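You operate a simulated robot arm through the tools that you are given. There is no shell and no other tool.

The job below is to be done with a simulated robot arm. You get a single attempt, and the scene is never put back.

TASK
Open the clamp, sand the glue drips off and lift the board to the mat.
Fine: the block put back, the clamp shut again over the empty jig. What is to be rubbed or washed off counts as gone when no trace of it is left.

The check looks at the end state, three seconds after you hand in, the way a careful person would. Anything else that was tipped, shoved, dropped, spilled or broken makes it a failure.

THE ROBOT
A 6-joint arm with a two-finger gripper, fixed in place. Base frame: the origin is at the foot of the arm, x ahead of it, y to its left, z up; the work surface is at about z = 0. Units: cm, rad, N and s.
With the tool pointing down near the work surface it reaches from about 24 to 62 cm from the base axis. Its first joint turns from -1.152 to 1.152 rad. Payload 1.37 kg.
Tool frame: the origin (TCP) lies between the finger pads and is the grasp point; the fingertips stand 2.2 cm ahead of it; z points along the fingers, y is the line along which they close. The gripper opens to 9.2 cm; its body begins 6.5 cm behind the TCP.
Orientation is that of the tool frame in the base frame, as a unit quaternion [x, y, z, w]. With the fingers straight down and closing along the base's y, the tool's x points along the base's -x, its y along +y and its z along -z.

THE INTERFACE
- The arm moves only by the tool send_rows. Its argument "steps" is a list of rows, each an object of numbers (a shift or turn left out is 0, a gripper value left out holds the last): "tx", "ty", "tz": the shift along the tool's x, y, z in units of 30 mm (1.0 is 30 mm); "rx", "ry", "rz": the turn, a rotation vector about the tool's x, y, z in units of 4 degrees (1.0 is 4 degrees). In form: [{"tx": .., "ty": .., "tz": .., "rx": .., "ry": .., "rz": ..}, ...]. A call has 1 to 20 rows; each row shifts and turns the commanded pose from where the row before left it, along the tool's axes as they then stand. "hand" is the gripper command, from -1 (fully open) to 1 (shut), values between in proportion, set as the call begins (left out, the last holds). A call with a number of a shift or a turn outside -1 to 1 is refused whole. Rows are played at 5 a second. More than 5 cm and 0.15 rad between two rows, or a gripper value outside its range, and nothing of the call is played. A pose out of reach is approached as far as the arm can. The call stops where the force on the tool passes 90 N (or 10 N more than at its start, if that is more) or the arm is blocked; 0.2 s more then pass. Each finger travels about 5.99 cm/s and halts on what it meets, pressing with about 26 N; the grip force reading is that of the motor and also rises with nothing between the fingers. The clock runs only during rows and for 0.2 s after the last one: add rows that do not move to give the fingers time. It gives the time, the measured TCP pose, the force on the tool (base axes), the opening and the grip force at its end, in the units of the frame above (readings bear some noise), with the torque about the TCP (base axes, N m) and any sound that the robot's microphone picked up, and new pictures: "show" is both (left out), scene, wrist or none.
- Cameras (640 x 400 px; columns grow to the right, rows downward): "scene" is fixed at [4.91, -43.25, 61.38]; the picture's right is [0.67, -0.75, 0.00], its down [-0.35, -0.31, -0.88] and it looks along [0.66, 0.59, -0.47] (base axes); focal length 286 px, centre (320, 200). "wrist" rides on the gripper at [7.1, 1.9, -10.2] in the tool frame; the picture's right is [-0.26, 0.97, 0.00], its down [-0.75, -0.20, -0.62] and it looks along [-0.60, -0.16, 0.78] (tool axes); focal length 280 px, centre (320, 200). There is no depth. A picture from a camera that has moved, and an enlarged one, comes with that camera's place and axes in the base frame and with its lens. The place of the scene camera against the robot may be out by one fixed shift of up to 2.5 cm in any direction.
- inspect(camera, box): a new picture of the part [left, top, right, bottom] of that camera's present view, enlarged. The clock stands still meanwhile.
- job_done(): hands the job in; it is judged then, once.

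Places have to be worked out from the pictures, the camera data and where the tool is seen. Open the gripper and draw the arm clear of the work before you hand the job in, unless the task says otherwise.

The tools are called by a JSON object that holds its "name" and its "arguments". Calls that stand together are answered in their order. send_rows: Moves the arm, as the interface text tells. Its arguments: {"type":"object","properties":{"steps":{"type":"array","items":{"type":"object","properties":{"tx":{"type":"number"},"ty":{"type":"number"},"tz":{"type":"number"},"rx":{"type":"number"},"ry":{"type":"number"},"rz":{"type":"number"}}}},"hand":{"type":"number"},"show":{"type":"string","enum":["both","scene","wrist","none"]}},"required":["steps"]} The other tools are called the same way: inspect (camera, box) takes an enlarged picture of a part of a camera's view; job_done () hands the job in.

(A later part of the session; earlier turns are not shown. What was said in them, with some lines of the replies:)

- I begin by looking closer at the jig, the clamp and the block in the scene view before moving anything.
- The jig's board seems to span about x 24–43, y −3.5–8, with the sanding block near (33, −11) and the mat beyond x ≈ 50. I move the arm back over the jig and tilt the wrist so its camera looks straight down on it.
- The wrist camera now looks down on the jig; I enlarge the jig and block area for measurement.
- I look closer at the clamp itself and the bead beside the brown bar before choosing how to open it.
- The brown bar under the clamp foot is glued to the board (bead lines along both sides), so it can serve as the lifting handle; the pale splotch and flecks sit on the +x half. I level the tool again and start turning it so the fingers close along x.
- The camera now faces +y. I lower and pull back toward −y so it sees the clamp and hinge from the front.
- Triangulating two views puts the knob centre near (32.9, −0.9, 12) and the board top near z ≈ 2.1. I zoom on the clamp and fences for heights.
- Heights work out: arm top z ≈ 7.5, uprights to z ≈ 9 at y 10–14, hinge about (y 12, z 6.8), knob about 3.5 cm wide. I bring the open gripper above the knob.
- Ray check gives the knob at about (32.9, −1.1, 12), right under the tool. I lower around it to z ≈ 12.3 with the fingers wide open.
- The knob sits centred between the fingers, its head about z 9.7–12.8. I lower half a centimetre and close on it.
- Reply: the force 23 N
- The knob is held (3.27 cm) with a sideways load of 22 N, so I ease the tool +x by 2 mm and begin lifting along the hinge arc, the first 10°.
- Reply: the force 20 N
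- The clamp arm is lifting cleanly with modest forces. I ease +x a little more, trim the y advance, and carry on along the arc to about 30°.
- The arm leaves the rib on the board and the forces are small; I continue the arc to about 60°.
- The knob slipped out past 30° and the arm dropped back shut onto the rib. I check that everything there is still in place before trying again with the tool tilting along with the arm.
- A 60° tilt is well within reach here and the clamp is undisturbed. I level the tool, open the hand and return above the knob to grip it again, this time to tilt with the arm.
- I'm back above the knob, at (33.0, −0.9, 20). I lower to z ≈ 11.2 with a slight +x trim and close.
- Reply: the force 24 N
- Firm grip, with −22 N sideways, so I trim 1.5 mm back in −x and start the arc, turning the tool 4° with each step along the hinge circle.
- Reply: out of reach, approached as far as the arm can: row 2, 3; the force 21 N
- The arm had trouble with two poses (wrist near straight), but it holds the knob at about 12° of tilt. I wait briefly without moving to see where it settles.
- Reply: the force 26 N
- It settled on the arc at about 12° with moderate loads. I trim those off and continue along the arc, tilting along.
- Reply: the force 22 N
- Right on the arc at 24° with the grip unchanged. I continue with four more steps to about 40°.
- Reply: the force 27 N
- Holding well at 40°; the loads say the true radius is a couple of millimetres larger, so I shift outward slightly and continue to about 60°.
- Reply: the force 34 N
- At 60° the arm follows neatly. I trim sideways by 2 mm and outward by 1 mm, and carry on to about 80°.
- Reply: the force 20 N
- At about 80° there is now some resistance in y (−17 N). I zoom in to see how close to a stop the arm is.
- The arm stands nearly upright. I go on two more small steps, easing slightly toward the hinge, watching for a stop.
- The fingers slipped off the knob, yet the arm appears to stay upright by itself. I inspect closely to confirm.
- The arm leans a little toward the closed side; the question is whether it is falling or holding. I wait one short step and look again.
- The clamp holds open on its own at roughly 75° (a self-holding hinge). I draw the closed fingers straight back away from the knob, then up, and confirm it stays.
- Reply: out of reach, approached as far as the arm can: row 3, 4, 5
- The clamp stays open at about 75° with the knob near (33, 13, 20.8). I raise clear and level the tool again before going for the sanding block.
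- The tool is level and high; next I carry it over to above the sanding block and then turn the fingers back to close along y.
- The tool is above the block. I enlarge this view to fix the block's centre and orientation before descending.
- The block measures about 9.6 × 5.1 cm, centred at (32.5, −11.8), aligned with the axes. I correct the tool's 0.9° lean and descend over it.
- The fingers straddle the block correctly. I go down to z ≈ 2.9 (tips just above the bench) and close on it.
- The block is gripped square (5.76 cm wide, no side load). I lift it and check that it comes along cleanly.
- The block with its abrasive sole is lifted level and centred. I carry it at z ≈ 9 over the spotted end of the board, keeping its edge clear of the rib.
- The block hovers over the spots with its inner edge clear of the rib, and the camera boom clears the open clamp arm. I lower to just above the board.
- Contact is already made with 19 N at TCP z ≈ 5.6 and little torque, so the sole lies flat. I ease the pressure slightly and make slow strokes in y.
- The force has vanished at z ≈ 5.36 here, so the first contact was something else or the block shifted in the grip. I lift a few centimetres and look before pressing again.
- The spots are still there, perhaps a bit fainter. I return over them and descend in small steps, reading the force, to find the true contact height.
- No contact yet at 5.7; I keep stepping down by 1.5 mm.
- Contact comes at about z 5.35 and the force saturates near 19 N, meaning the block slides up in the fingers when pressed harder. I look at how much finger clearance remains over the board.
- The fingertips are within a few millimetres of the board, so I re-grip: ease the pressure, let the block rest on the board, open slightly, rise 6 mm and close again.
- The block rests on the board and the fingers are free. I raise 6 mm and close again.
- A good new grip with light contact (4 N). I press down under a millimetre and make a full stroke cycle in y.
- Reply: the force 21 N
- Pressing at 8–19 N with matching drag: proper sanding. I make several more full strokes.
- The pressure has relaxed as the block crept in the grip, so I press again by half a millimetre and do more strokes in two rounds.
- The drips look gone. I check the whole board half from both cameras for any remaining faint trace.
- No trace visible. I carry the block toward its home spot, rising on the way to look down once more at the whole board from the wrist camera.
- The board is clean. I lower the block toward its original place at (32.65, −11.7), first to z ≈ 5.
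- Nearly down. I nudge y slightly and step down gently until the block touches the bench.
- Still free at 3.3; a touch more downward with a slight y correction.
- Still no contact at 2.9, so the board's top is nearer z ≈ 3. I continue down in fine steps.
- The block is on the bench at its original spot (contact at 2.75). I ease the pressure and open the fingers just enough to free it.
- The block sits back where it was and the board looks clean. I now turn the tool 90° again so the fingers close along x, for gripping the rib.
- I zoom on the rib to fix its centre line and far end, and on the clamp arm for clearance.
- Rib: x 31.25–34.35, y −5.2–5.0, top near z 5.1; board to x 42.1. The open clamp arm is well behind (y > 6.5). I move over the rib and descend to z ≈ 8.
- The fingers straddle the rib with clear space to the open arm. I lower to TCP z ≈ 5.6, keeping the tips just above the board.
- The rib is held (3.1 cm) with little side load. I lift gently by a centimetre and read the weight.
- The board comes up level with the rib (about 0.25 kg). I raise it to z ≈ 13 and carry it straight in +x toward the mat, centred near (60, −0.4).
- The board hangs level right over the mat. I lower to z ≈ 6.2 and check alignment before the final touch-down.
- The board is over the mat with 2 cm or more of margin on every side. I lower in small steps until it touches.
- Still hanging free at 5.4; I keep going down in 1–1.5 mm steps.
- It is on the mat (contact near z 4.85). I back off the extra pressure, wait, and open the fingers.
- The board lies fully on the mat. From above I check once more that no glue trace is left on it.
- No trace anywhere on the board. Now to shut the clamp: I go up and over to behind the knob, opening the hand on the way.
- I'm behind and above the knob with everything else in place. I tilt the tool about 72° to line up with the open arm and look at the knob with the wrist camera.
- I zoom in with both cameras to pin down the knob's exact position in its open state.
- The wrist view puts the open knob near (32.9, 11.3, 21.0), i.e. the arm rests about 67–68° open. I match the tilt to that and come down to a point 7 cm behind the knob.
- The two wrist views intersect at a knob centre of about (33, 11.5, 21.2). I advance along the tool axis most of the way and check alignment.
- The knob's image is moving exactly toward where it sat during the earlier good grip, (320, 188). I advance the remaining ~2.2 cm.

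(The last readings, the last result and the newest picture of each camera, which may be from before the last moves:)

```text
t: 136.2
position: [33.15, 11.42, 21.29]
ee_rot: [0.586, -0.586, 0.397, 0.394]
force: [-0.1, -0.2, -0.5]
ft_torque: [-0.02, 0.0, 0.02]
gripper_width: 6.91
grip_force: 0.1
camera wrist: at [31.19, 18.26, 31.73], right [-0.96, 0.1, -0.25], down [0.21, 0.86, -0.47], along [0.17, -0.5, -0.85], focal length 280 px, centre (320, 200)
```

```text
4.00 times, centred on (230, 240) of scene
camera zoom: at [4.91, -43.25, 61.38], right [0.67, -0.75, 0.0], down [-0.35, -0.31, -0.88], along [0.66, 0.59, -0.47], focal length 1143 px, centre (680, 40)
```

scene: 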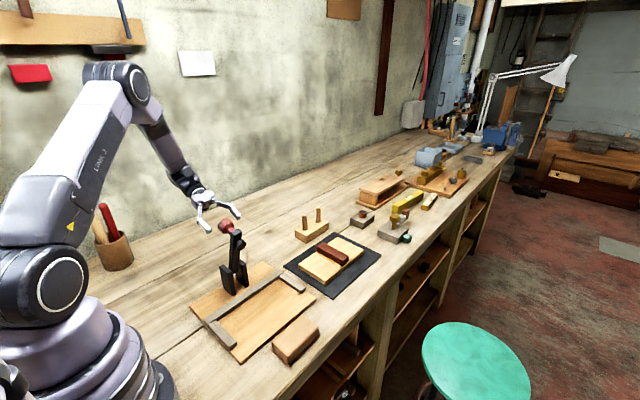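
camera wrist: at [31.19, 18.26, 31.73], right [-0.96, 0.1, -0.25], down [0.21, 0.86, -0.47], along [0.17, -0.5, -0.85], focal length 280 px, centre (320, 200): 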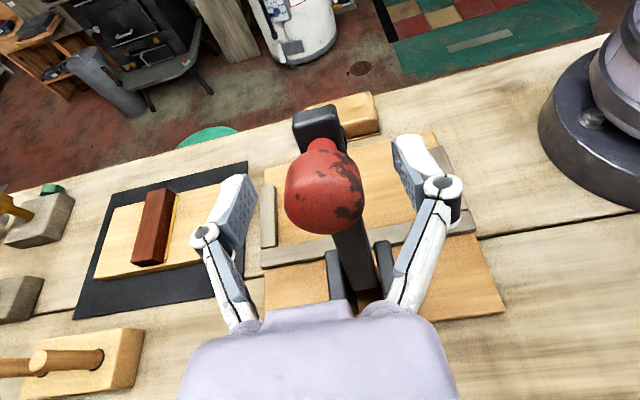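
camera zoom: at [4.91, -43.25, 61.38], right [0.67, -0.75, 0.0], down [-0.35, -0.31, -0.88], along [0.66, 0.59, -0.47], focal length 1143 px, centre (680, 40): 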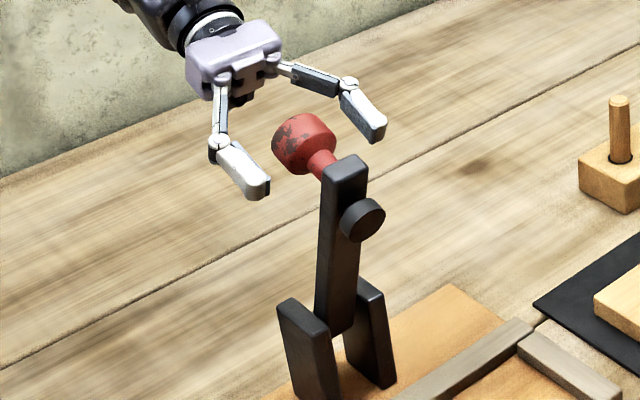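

The knob sits just where it did in the earlier good grip. I shift 1.5 mm in −x to centre and close the fingers.

{"name": "send_rows", "arguments": {"steps": [{"ty": 0.05}, {}], "show": "none"}}

{"name": "send_rows", "arguments": {"steps": [{}, {}, {}, {}], "hand": 1, "show": "wrist"}}

```text
t: 136.8
position: [33.01, 11.41, 21.44]
ee_rot: [-0.585, 0.587, -0.396, -0.395]
force: [0.7, -0.5, 0.5]
ft_torque: [-0.02, 0.04, 0.0]
gripper_width: 6.89
grip_force: 0.1
```

```text
t: 137.8
position: [32.98, 11.38, 21.3]
ee_rot: [-0.585, 0.587, -0.396, -0.395]
force: [-7.3, 1.0, 2.7]
ft_torque: [0.14, 0.03, -0.08]
gripper_width: 3.24
grip_force: 27.7
camera wrist: at [31.05, 18.29, 31.74], right [-0.96, 0.1, -0.25], down [0.21, 0.86, -0.47], along [0.16, -0.5, -0.85], focal length 280 px, centre (320, 200)
```

wrist: 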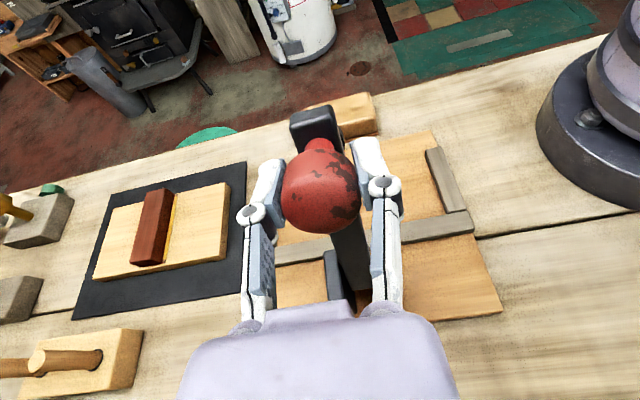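

Firmly held again (3.24 cm). From the two grip points the hinge works out near (y 12.2, z 7.6); I start rotating the arm shut along that circle, 4° per step, two steps first.

{"name": "send_rows", "arguments": {"steps": [{"ty": 0.02}, {"tx": 0.0915, "tz": 0.307, "ry": -1}, {"tx": 0.0915, "tz": 0.307, "ry": -1}, {}], "show": "scene"}}

```text
t: 138.8
position: [32.98, 9.5, 21.07]
ee_rot: [-0.612, 0.612, -0.356, -0.351]
force: [25.8, -3.9, -6.3]
ft_torque: [-0.62, -0.04, 0.0]
gripper_width: 3.26
grip_force: 27.4
```

scene: 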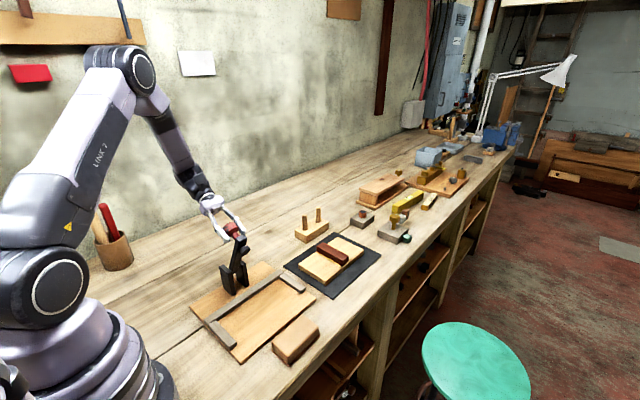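

The arm follows, with only a sideways load to relieve (26 N). I trim that and continue four more steps.

{"name": "send_rows", "arguments": {"steps": [{"ty": -0.065}, {"tx": 0.0915, "tz": 0.307, "ry": -1}, {"tx": 0.0915, "tz": 0.307, "ry": -1}, {"tx": 0.0915, "tz": 0.307, "ry": -1}, {"tx": 0.0915, "tz": 0.307, "ry": -1}, {}], "show": "scene"}}

```text
t: 140.2
position: [33.07, 5.92, 19.9]
ee_rot: [-0.655, 0.656, -0.266, -0.264]
force: [3.1, 0.7, -7.7]
ft_torque: [-0.17, 0.01, -0.03]
gripper_width: 3.26
grip_force: 28.0
```

scene: 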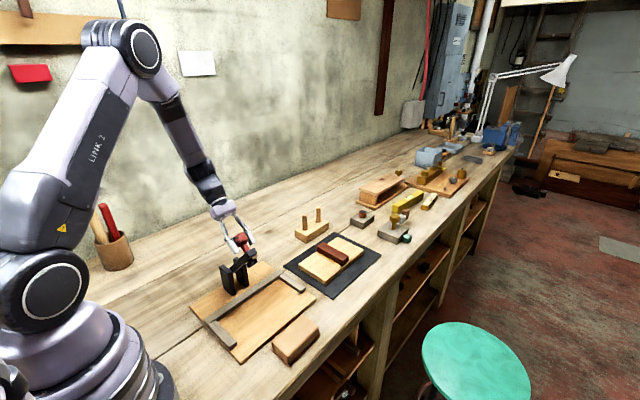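

Forces are low and the arm is at about 45°. I continue five more steps.

{"name": "send_rows", "arguments": {"steps": [{"tx": 0.0915, "tz": 0.307, "ry": -1}, {"tx": 0.0915, "tz": 0.307, "ry": -1}, {"tx": 0.0915, "tz": 0.307, "ry": -1}, {"tx": 0.0915, "tz": 0.307, "ry": -1}, {"tx": 0.0915, "tz": 0.307, "ry": -1}, {}], "show": "scene"}}

```text
t: 141.6
position: [33.02, 2.14, 17.0]
ee_rot: [-0.691, 0.692, -0.148, -0.146]
force: [7.4, -16.4, 10.6]
ft_torque: [-0.23, -0.06, -0.04]
gripper_width: 3.27
grip_force: 27.9
```

scene: 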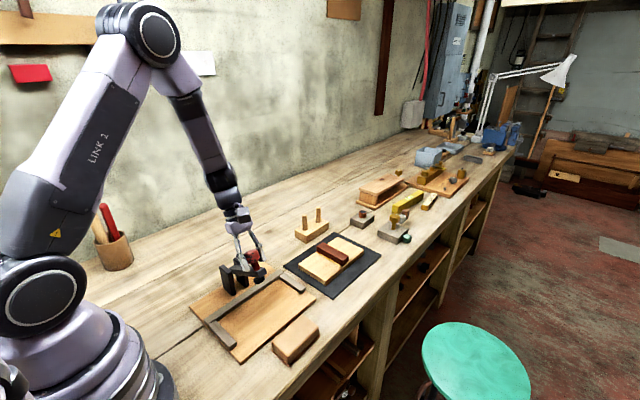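

At about 27°, a small outward load (19 N) shows I am slightly inside the circle; I shift 1.5 mm outward, take two more tilting steps, then two at constant tilt to avoid the wrist's awkward zone.

{"name": "send_rows", "arguments": {"steps": [{"tx": 0.05, "tz": -0.016}, {"tx": 0.0915, "tz": 0.307, "ry": -1}, {"tx": 0.0915, "tz": 0.307, "ry": -1}, {"tx": 0.0916, "tz": 0.307}, {}], "show": "scene"}}

```text
t: 142.8
position: [33.04, 0.24, 14.65]
ee_rot: [-0.7, 0.7, -0.1, -0.096]
force: [-0.1, 14.1, -3.9]
ft_torque: [0.65, -0.04, 0.0]
gripper_width: 3.28
grip_force: 27.6
```

scene: 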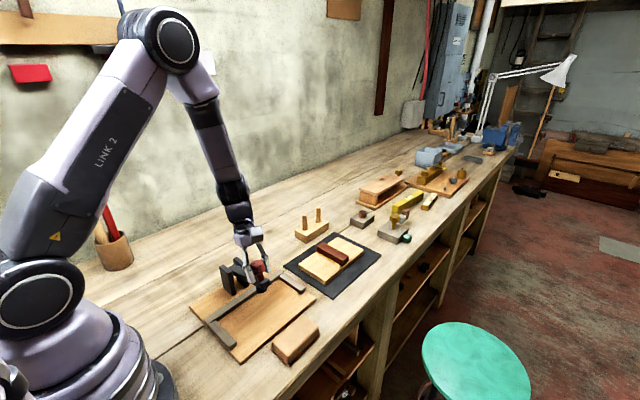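

About 15° to go. Loads are small; I continue down two steps at constant tilt.

{"name": "send_rows", "arguments": {"steps": [{"tx": 0.045, "tz": 0.313}, {"tx": 0.04, "tz": 0.317}, {}], "show": "none"}}

{"name": "send_rows", "arguments": {"steps": [{"tx": 0.0255, "tz": 0.16}, {"tz": 0.16}, {}], "show": "scene"}}

{"name": "inspect", "arguments": {"camera": "scene", "box": [200, 230, 310, 330]}}

```text
t: 143.6
position: [33.01, -0.57, 12.9]
ee_rot: [-0.699, 0.701, -0.101, -0.098]
force: [10.7, -5.9, 4.6]
ft_torque: [0.5, -0.1, -0.07]
gripper_width: 3.27
grip_force: 28.4
```

```text
t: 144.4
position: [32.97, -0.79, 12.06]
ee_rot: [-0.699, 0.701, -0.1, -0.1]
force: [2.6, -7.1, 2.0]
ft_torque: [0.43, -0.05, -0.04]
gripper_width: 3.22
grip_force: 27.6
```

scene: 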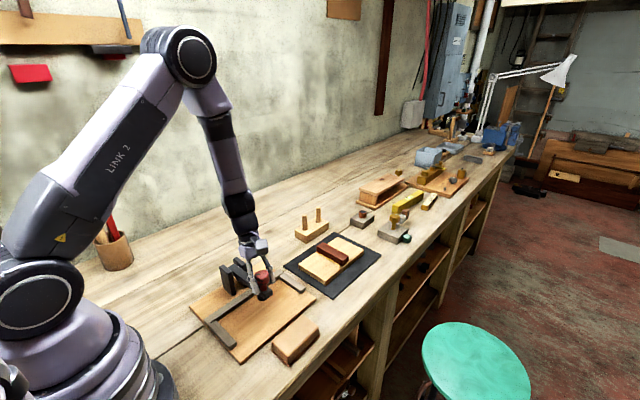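

```text
4.00 times, centred on (255, 280) of scene
camera zoom: at [4.91, -43.25, 61.38], right [0.67, -0.75, 0.0], down [-0.35, -0.31, -0.88], along [0.66, 0.59, -0.47], focal length 1143 px, centre (580, -120)
```

zoom: 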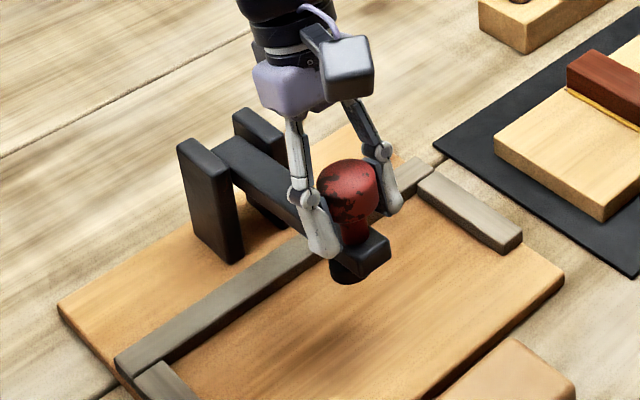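

Almost closed, about 3° above its former position. I go down in small steps watching for the stop.

{"name": "send_rows", "arguments": {"steps": [{"tx": 0.03, "tz": 0.12}, {}], "show": "none"}}

{"name": "send_rows", "arguments": {"steps": [{"tx": 0.01, "tz": 0.12}, {}], "show": "none"}}

{"name": "send_rows", "arguments": {"steps": [{"tz": 0.1}, {}], "show": "none"}}

```text
t: 145.0
position: [32.99, -0.94, 11.74]
ee_rot: [-0.7, 0.7, -0.1, -0.097]
force: [-1.5, 2.9, 0.4]
ft_torque: [0.78, -0.04, 0.0]
gripper_width: 3.23
grip_force: 27.7
```

```text
t: 145.6
position: [32.97, -0.95, 11.42]
ee_rot: [-0.7, 0.7, -0.1, -0.098]
force: [-4.7, 6.8, -2.1]
ft_torque: [0.7, -0.04, 0.03]
gripper_width: 3.23
grip_force: 28.0
```

```text
t: 146.2
position: [33.02, -1.2, 11.12]
ee_rot: [0.7, -0.7, 0.099, 0.098]
force: [-7.1, 16.3, -3.0]
ft_torque: [0.49, -0.03, 0.01]
gripper_width: 3.24
grip_force: 28.2
```

No stop yet at the former height, as expected with the board gone. I keep lowering gently, relieving the y load.

{"name": "send_rows", "arguments": {"steps": [{"tx": -0.05, "tz": 0.1}, {}], "show": "none"}}

{"name": "send_rows", "arguments": {"steps": [{"tx": -0.02, "tz": 0.1}, {}], "show": "none"}}

{"name": "send_rows", "arguments": {"steps": [{"tx": -0.01, "tz": 0.1}, {}], "show": "scene"}}

{"name": "inspect", "arguments": {"camera": "scene", "box": [200, 230, 310, 330]}}

```text
t: 146.8
position: [33.01, -1.35, 11.03]
ee_rot: [-0.699, 0.7, -0.101, -0.1]
force: [-10.0, -3.3, 16.6]
ft_torque: [-0.02, 0.04, 0.07]
gripper_width: 3.23
grip_force: 28.4
```

```text
t: 147.4
position: [32.89, -1.24, 10.58]
ee_rot: [-0.7, 0.7, -0.101, -0.099]
force: [-8.2, -9.9, 15.6]
ft_torque: [-0.04, 0.02, 0.04]
gripper_width: 3.24
grip_force: 28.0
```

```text
t: 148.0
position: [33.04, -1.18, 10.22]
ee_rot: [-0.7, 0.701, -0.1, -0.098]
force: [-5.4, 0.1, 10.3]
ft_torque: [-0.41, -0.03, 0.08]
gripper_width: 3.34
grip_force: 28.0
```

scene: 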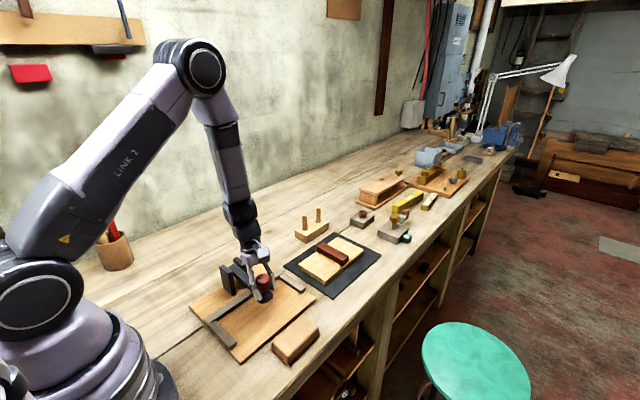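

```text
4.00 times, centred on (255, 280) of scene
camera zoom: at [4.91, -43.25, 61.39], right [0.67, -0.75, 0.0], down [-0.35, -0.31, -0.88], along [0.66, 0.59, -0.47], focal length 1143 px, centre (580, -120)
```

zoom: 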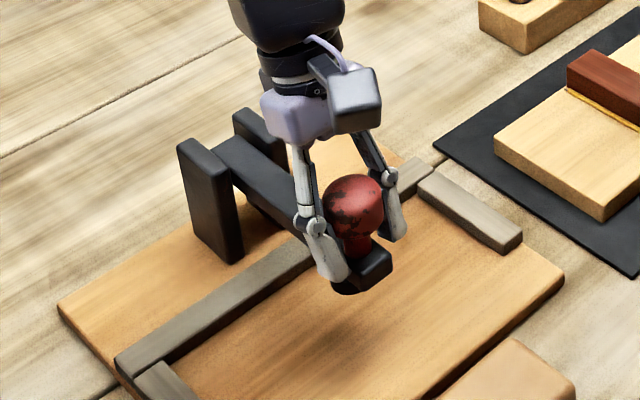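

The force levels off at 10–16 N while the fingers slide on the knob: the arm has reached its closed stop. I ease up and open the fingers.

{"name": "send_rows", "arguments": {"steps": [{"tz": -0.08}, {}], "show": "none"}}

{"name": "send_rows", "arguments": {"steps": [{}, {}, {}, {}], "hand": -0.5, "show": "both"}}

{"name": "inspect", "arguments": {"camera": "scene", "box": [200, 230, 310, 330]}}

```text
t: 148.6
position: [32.99, -1.15, 10.44]
ee_rot: [-0.7, 0.701, -0.1, -0.098]
force: [-1.5, -7.0, -7.6]
ft_torque: [-0.75, 0.0, -0.03]
gripper_width: 3.21
grip_force: 27.9
```

```text
t: 149.6
position: [32.92, -1.16, 10.54]
ee_rot: [-0.7, 0.7, -0.1, -0.098]
force: [0.1, 0.0, 0.8]
ft_torque: [-0.01, 0.01, 0.04]
gripper_width: 6.91
grip_force: 0.0
camera wrist: at [31.05, -5.01, 22.23], right [-0.96, 0.25, -0.08], down [0.2, 0.9, 0.39], along [0.17, 0.36, -0.92], focal length 280 px, centre (320, 200)
```

scene: 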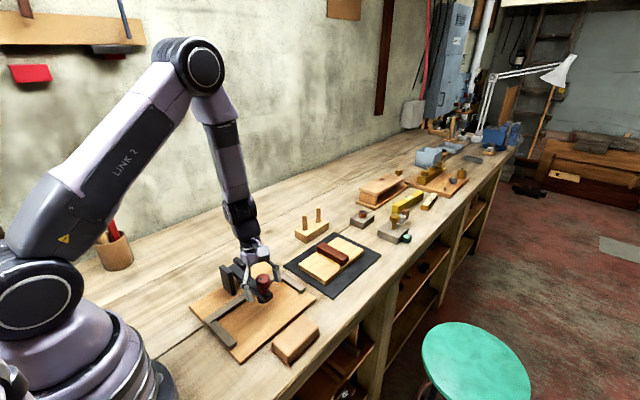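
wrist: 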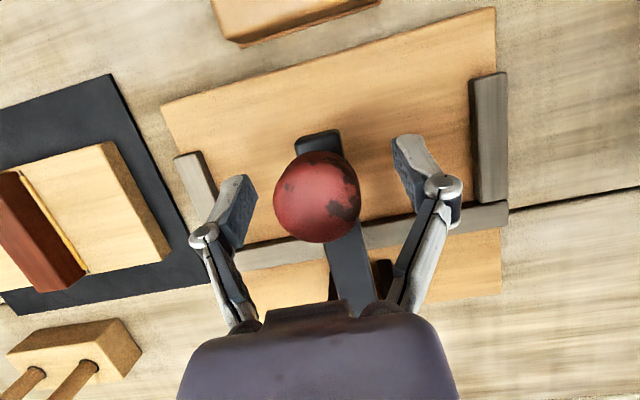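

```text
4.00 times, centred on (255, 280) of scene
camera zoom: at [4.91, -43.25, 61.38], right [0.67, -0.75, 0.0], down [-0.35, -0.31, -0.88], along [0.66, 0.59, -0.47], focal length 1143 px, centre (580, -120)
```

zoom: 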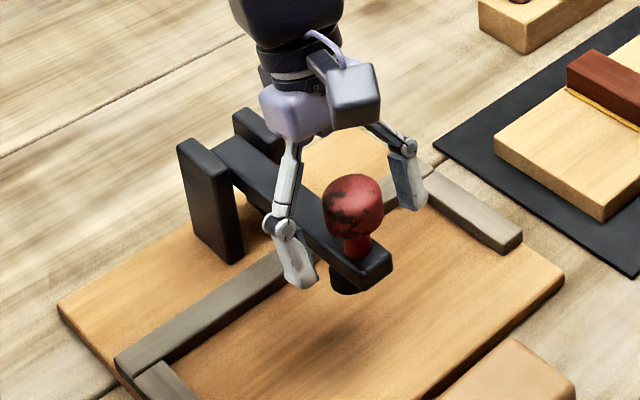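

The knob is free and the arm lies shut over the empty jig. I withdraw straight along the tool axis and up.

{"name": "send_rows", "arguments": {"steps": [{"tz": -0.4}, {"tz": -0.8}, {"tz": -1}, {"tz": -1}, {"tz": -1}, {"tz": -1}, {"tz": -1}, {"tz": -1}, {}], "show": "both"}}

{"name": "inspect", "arguments": {"camera": "scene", "box": [180, 240, 340, 370]}}

```text
t: 151.6
position: [32.99, 5.01, 31.03]
ee_rot: [-0.699, 0.701, -0.099, -0.098]
force: [-0.1, -0.1, -0.9]
ft_torque: [-0.02, -0.01, -0.04]
gripper_width: 6.91
grip_force: 0.0
camera wrist: at [31.0, 1.08, 42.79], right [-0.96, 0.25, -0.07], down [0.2, 0.9, 0.39], along [0.17, 0.36, -0.92], focal length 280 px, centre (320, 200)
```

scene: 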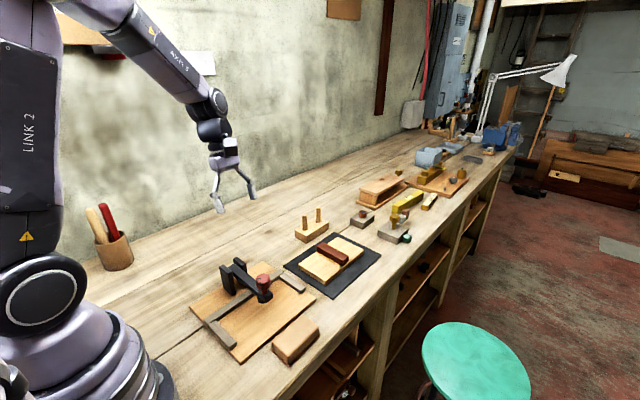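
wrist: 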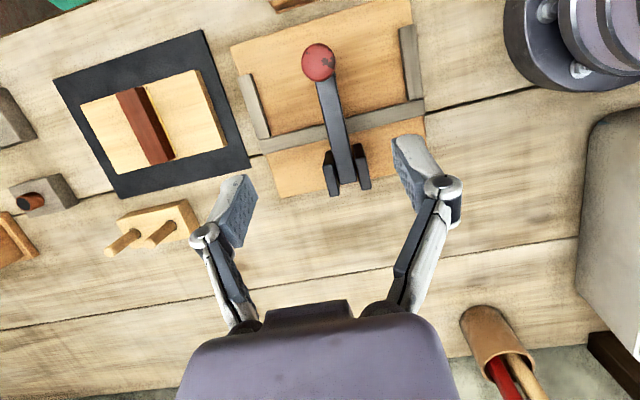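

```text
3.08 times, centred on (260, 305) of scene
camera zoom: at [4.91, -43.25, 61.38], right [0.67, -0.75, 0.0], down [-0.35, -0.31, -0.88], along [0.66, 0.59, -0.47], focal length 879 px, centre (505, -123)
```

zoom: 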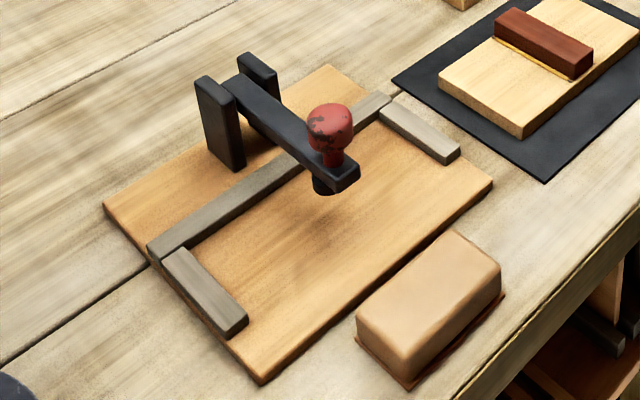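

The clamp is shut exactly as at the start, the jig is empty and unmoved, the block is back, and the board is on the mat. I level the tool and park it high and clear with the hand open.

{"name": "send_rows", "arguments": {"steps": [{"tz": -1}, {"tz": -1}, {"ry": -1, "tz": -0.8}, {"ry": -1}, {"ry": -1}, {"ry": -1}, {"tx": 0.9, "ty": -0.9}, {"tx": 0.9, "ty": -0.9}, {"tx": 0.9, "ty": -0.9}, {"tx": 0.9, "ty": -0.9}, {"tx": 0.9, "ty": -0.9}, {}, {}], "hand": -1, "show": "both"}}

{"name": "inspect", "arguments": {"camera": "scene", "box": [180, 200, 400, 370]}}

{"name": "inspect", "arguments": {"camera": "scene", "box": [280, 225, 390, 305]}}

```text
t: 154.4
position: [46.86, -6.48, 39.08]
ee_rot: [-0.707, 0.707, -0.002, 0.002]
force: [0.3, -0.1, -0.3]
ft_torque: [0.0, -0.03, 0.0]
gripper_width: 9.2
grip_force: 0.0
camera wrist: at [44.76, -13.45, 49.31], right [-0.96, 0.26, 0.0], down [0.2, 0.75, 0.62], along [0.17, 0.6, -0.78], focal length 280 px, centre (320, 200)
```

scene: 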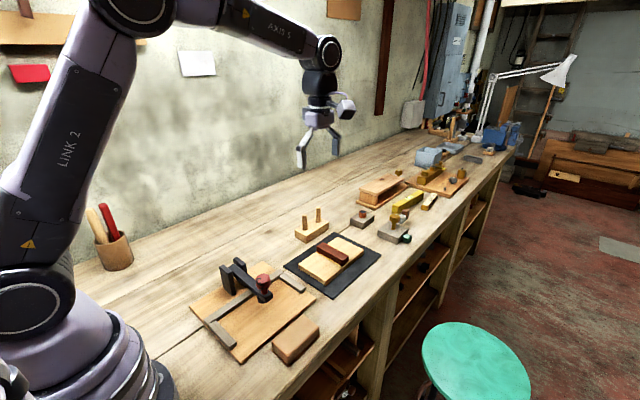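
wrist: 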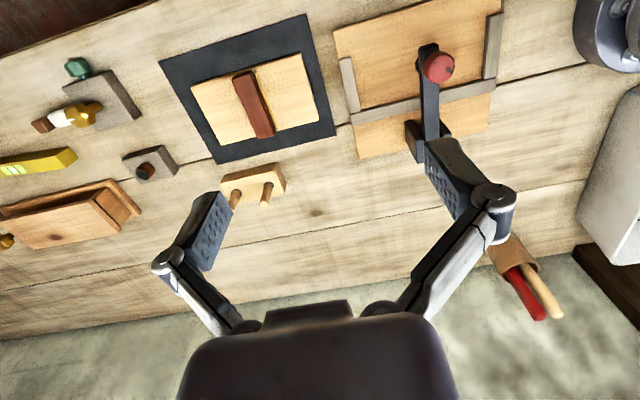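

```text
2.35 times, centred on (290, 285) of scene
camera zoom: at [4.91, -43.25, 61.38], right [0.67, -0.75, 0.0], down [-0.35, -0.31, -0.88], along [0.66, 0.59, -0.47], focal length 672 px, centre (391, 0)
```

zoom: 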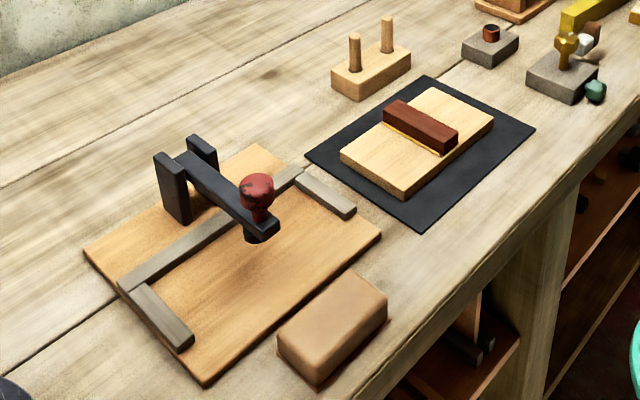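

```text
5.00 times, centred on (335, 265) of scene
camera zoom: at [4.91, -43.25, 61.38], right [0.67, -0.75, 0.0], down [-0.35, -0.31, -0.88], along [0.66, 0.59, -0.47], focal length 1428 px, centre (245, -125)
```

zoom: 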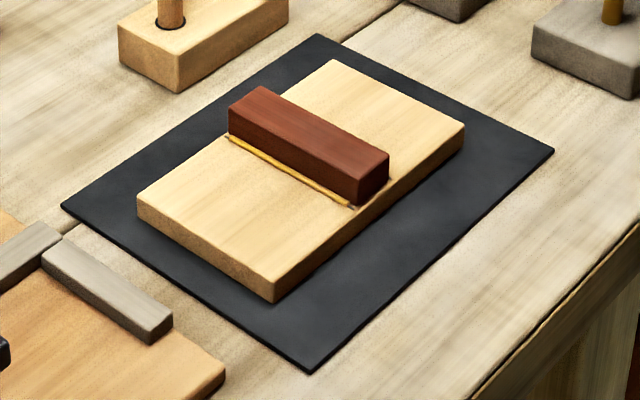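

The last views show a clean board lying fully on the mat. The clamp is shut over the empty jig and the block is back within about half a centimetre of where it started. The arm is parked clear with the hand open, so I hand the job in.

{"name": "job_done", "arguments": {}}

```text
The job is handed in.
```

The job is handed in. The glue drips are sanded off, the board is on the mat, the block is back and the clamp is shut over the empty jig.

- **Clamp:** On the first try to open it, the knob slipped out of the grip and the arm dropped back shut onto the bar. I saw no damage or shift afterwards. The second try opened it, and it stayed open by itself. It now rests in the same closed position as at the start.
- **Board:** I sanded until no trace of the splotch or the small flecks showed in close-ups from both cameras. I lifted it by the brown bar glued to it and set it fully inside the mat. The thin yellow glue lines along both sides of that bar are still there; I took them as part of the joint, not drips.
- **Sanding block:** It is back about 4 mm from its original spot, going by the pictures.
- **Everything else:** The jig did not move, nothing else looks disturbed in the last pictures, and the arm is parked clear with the gripper open.
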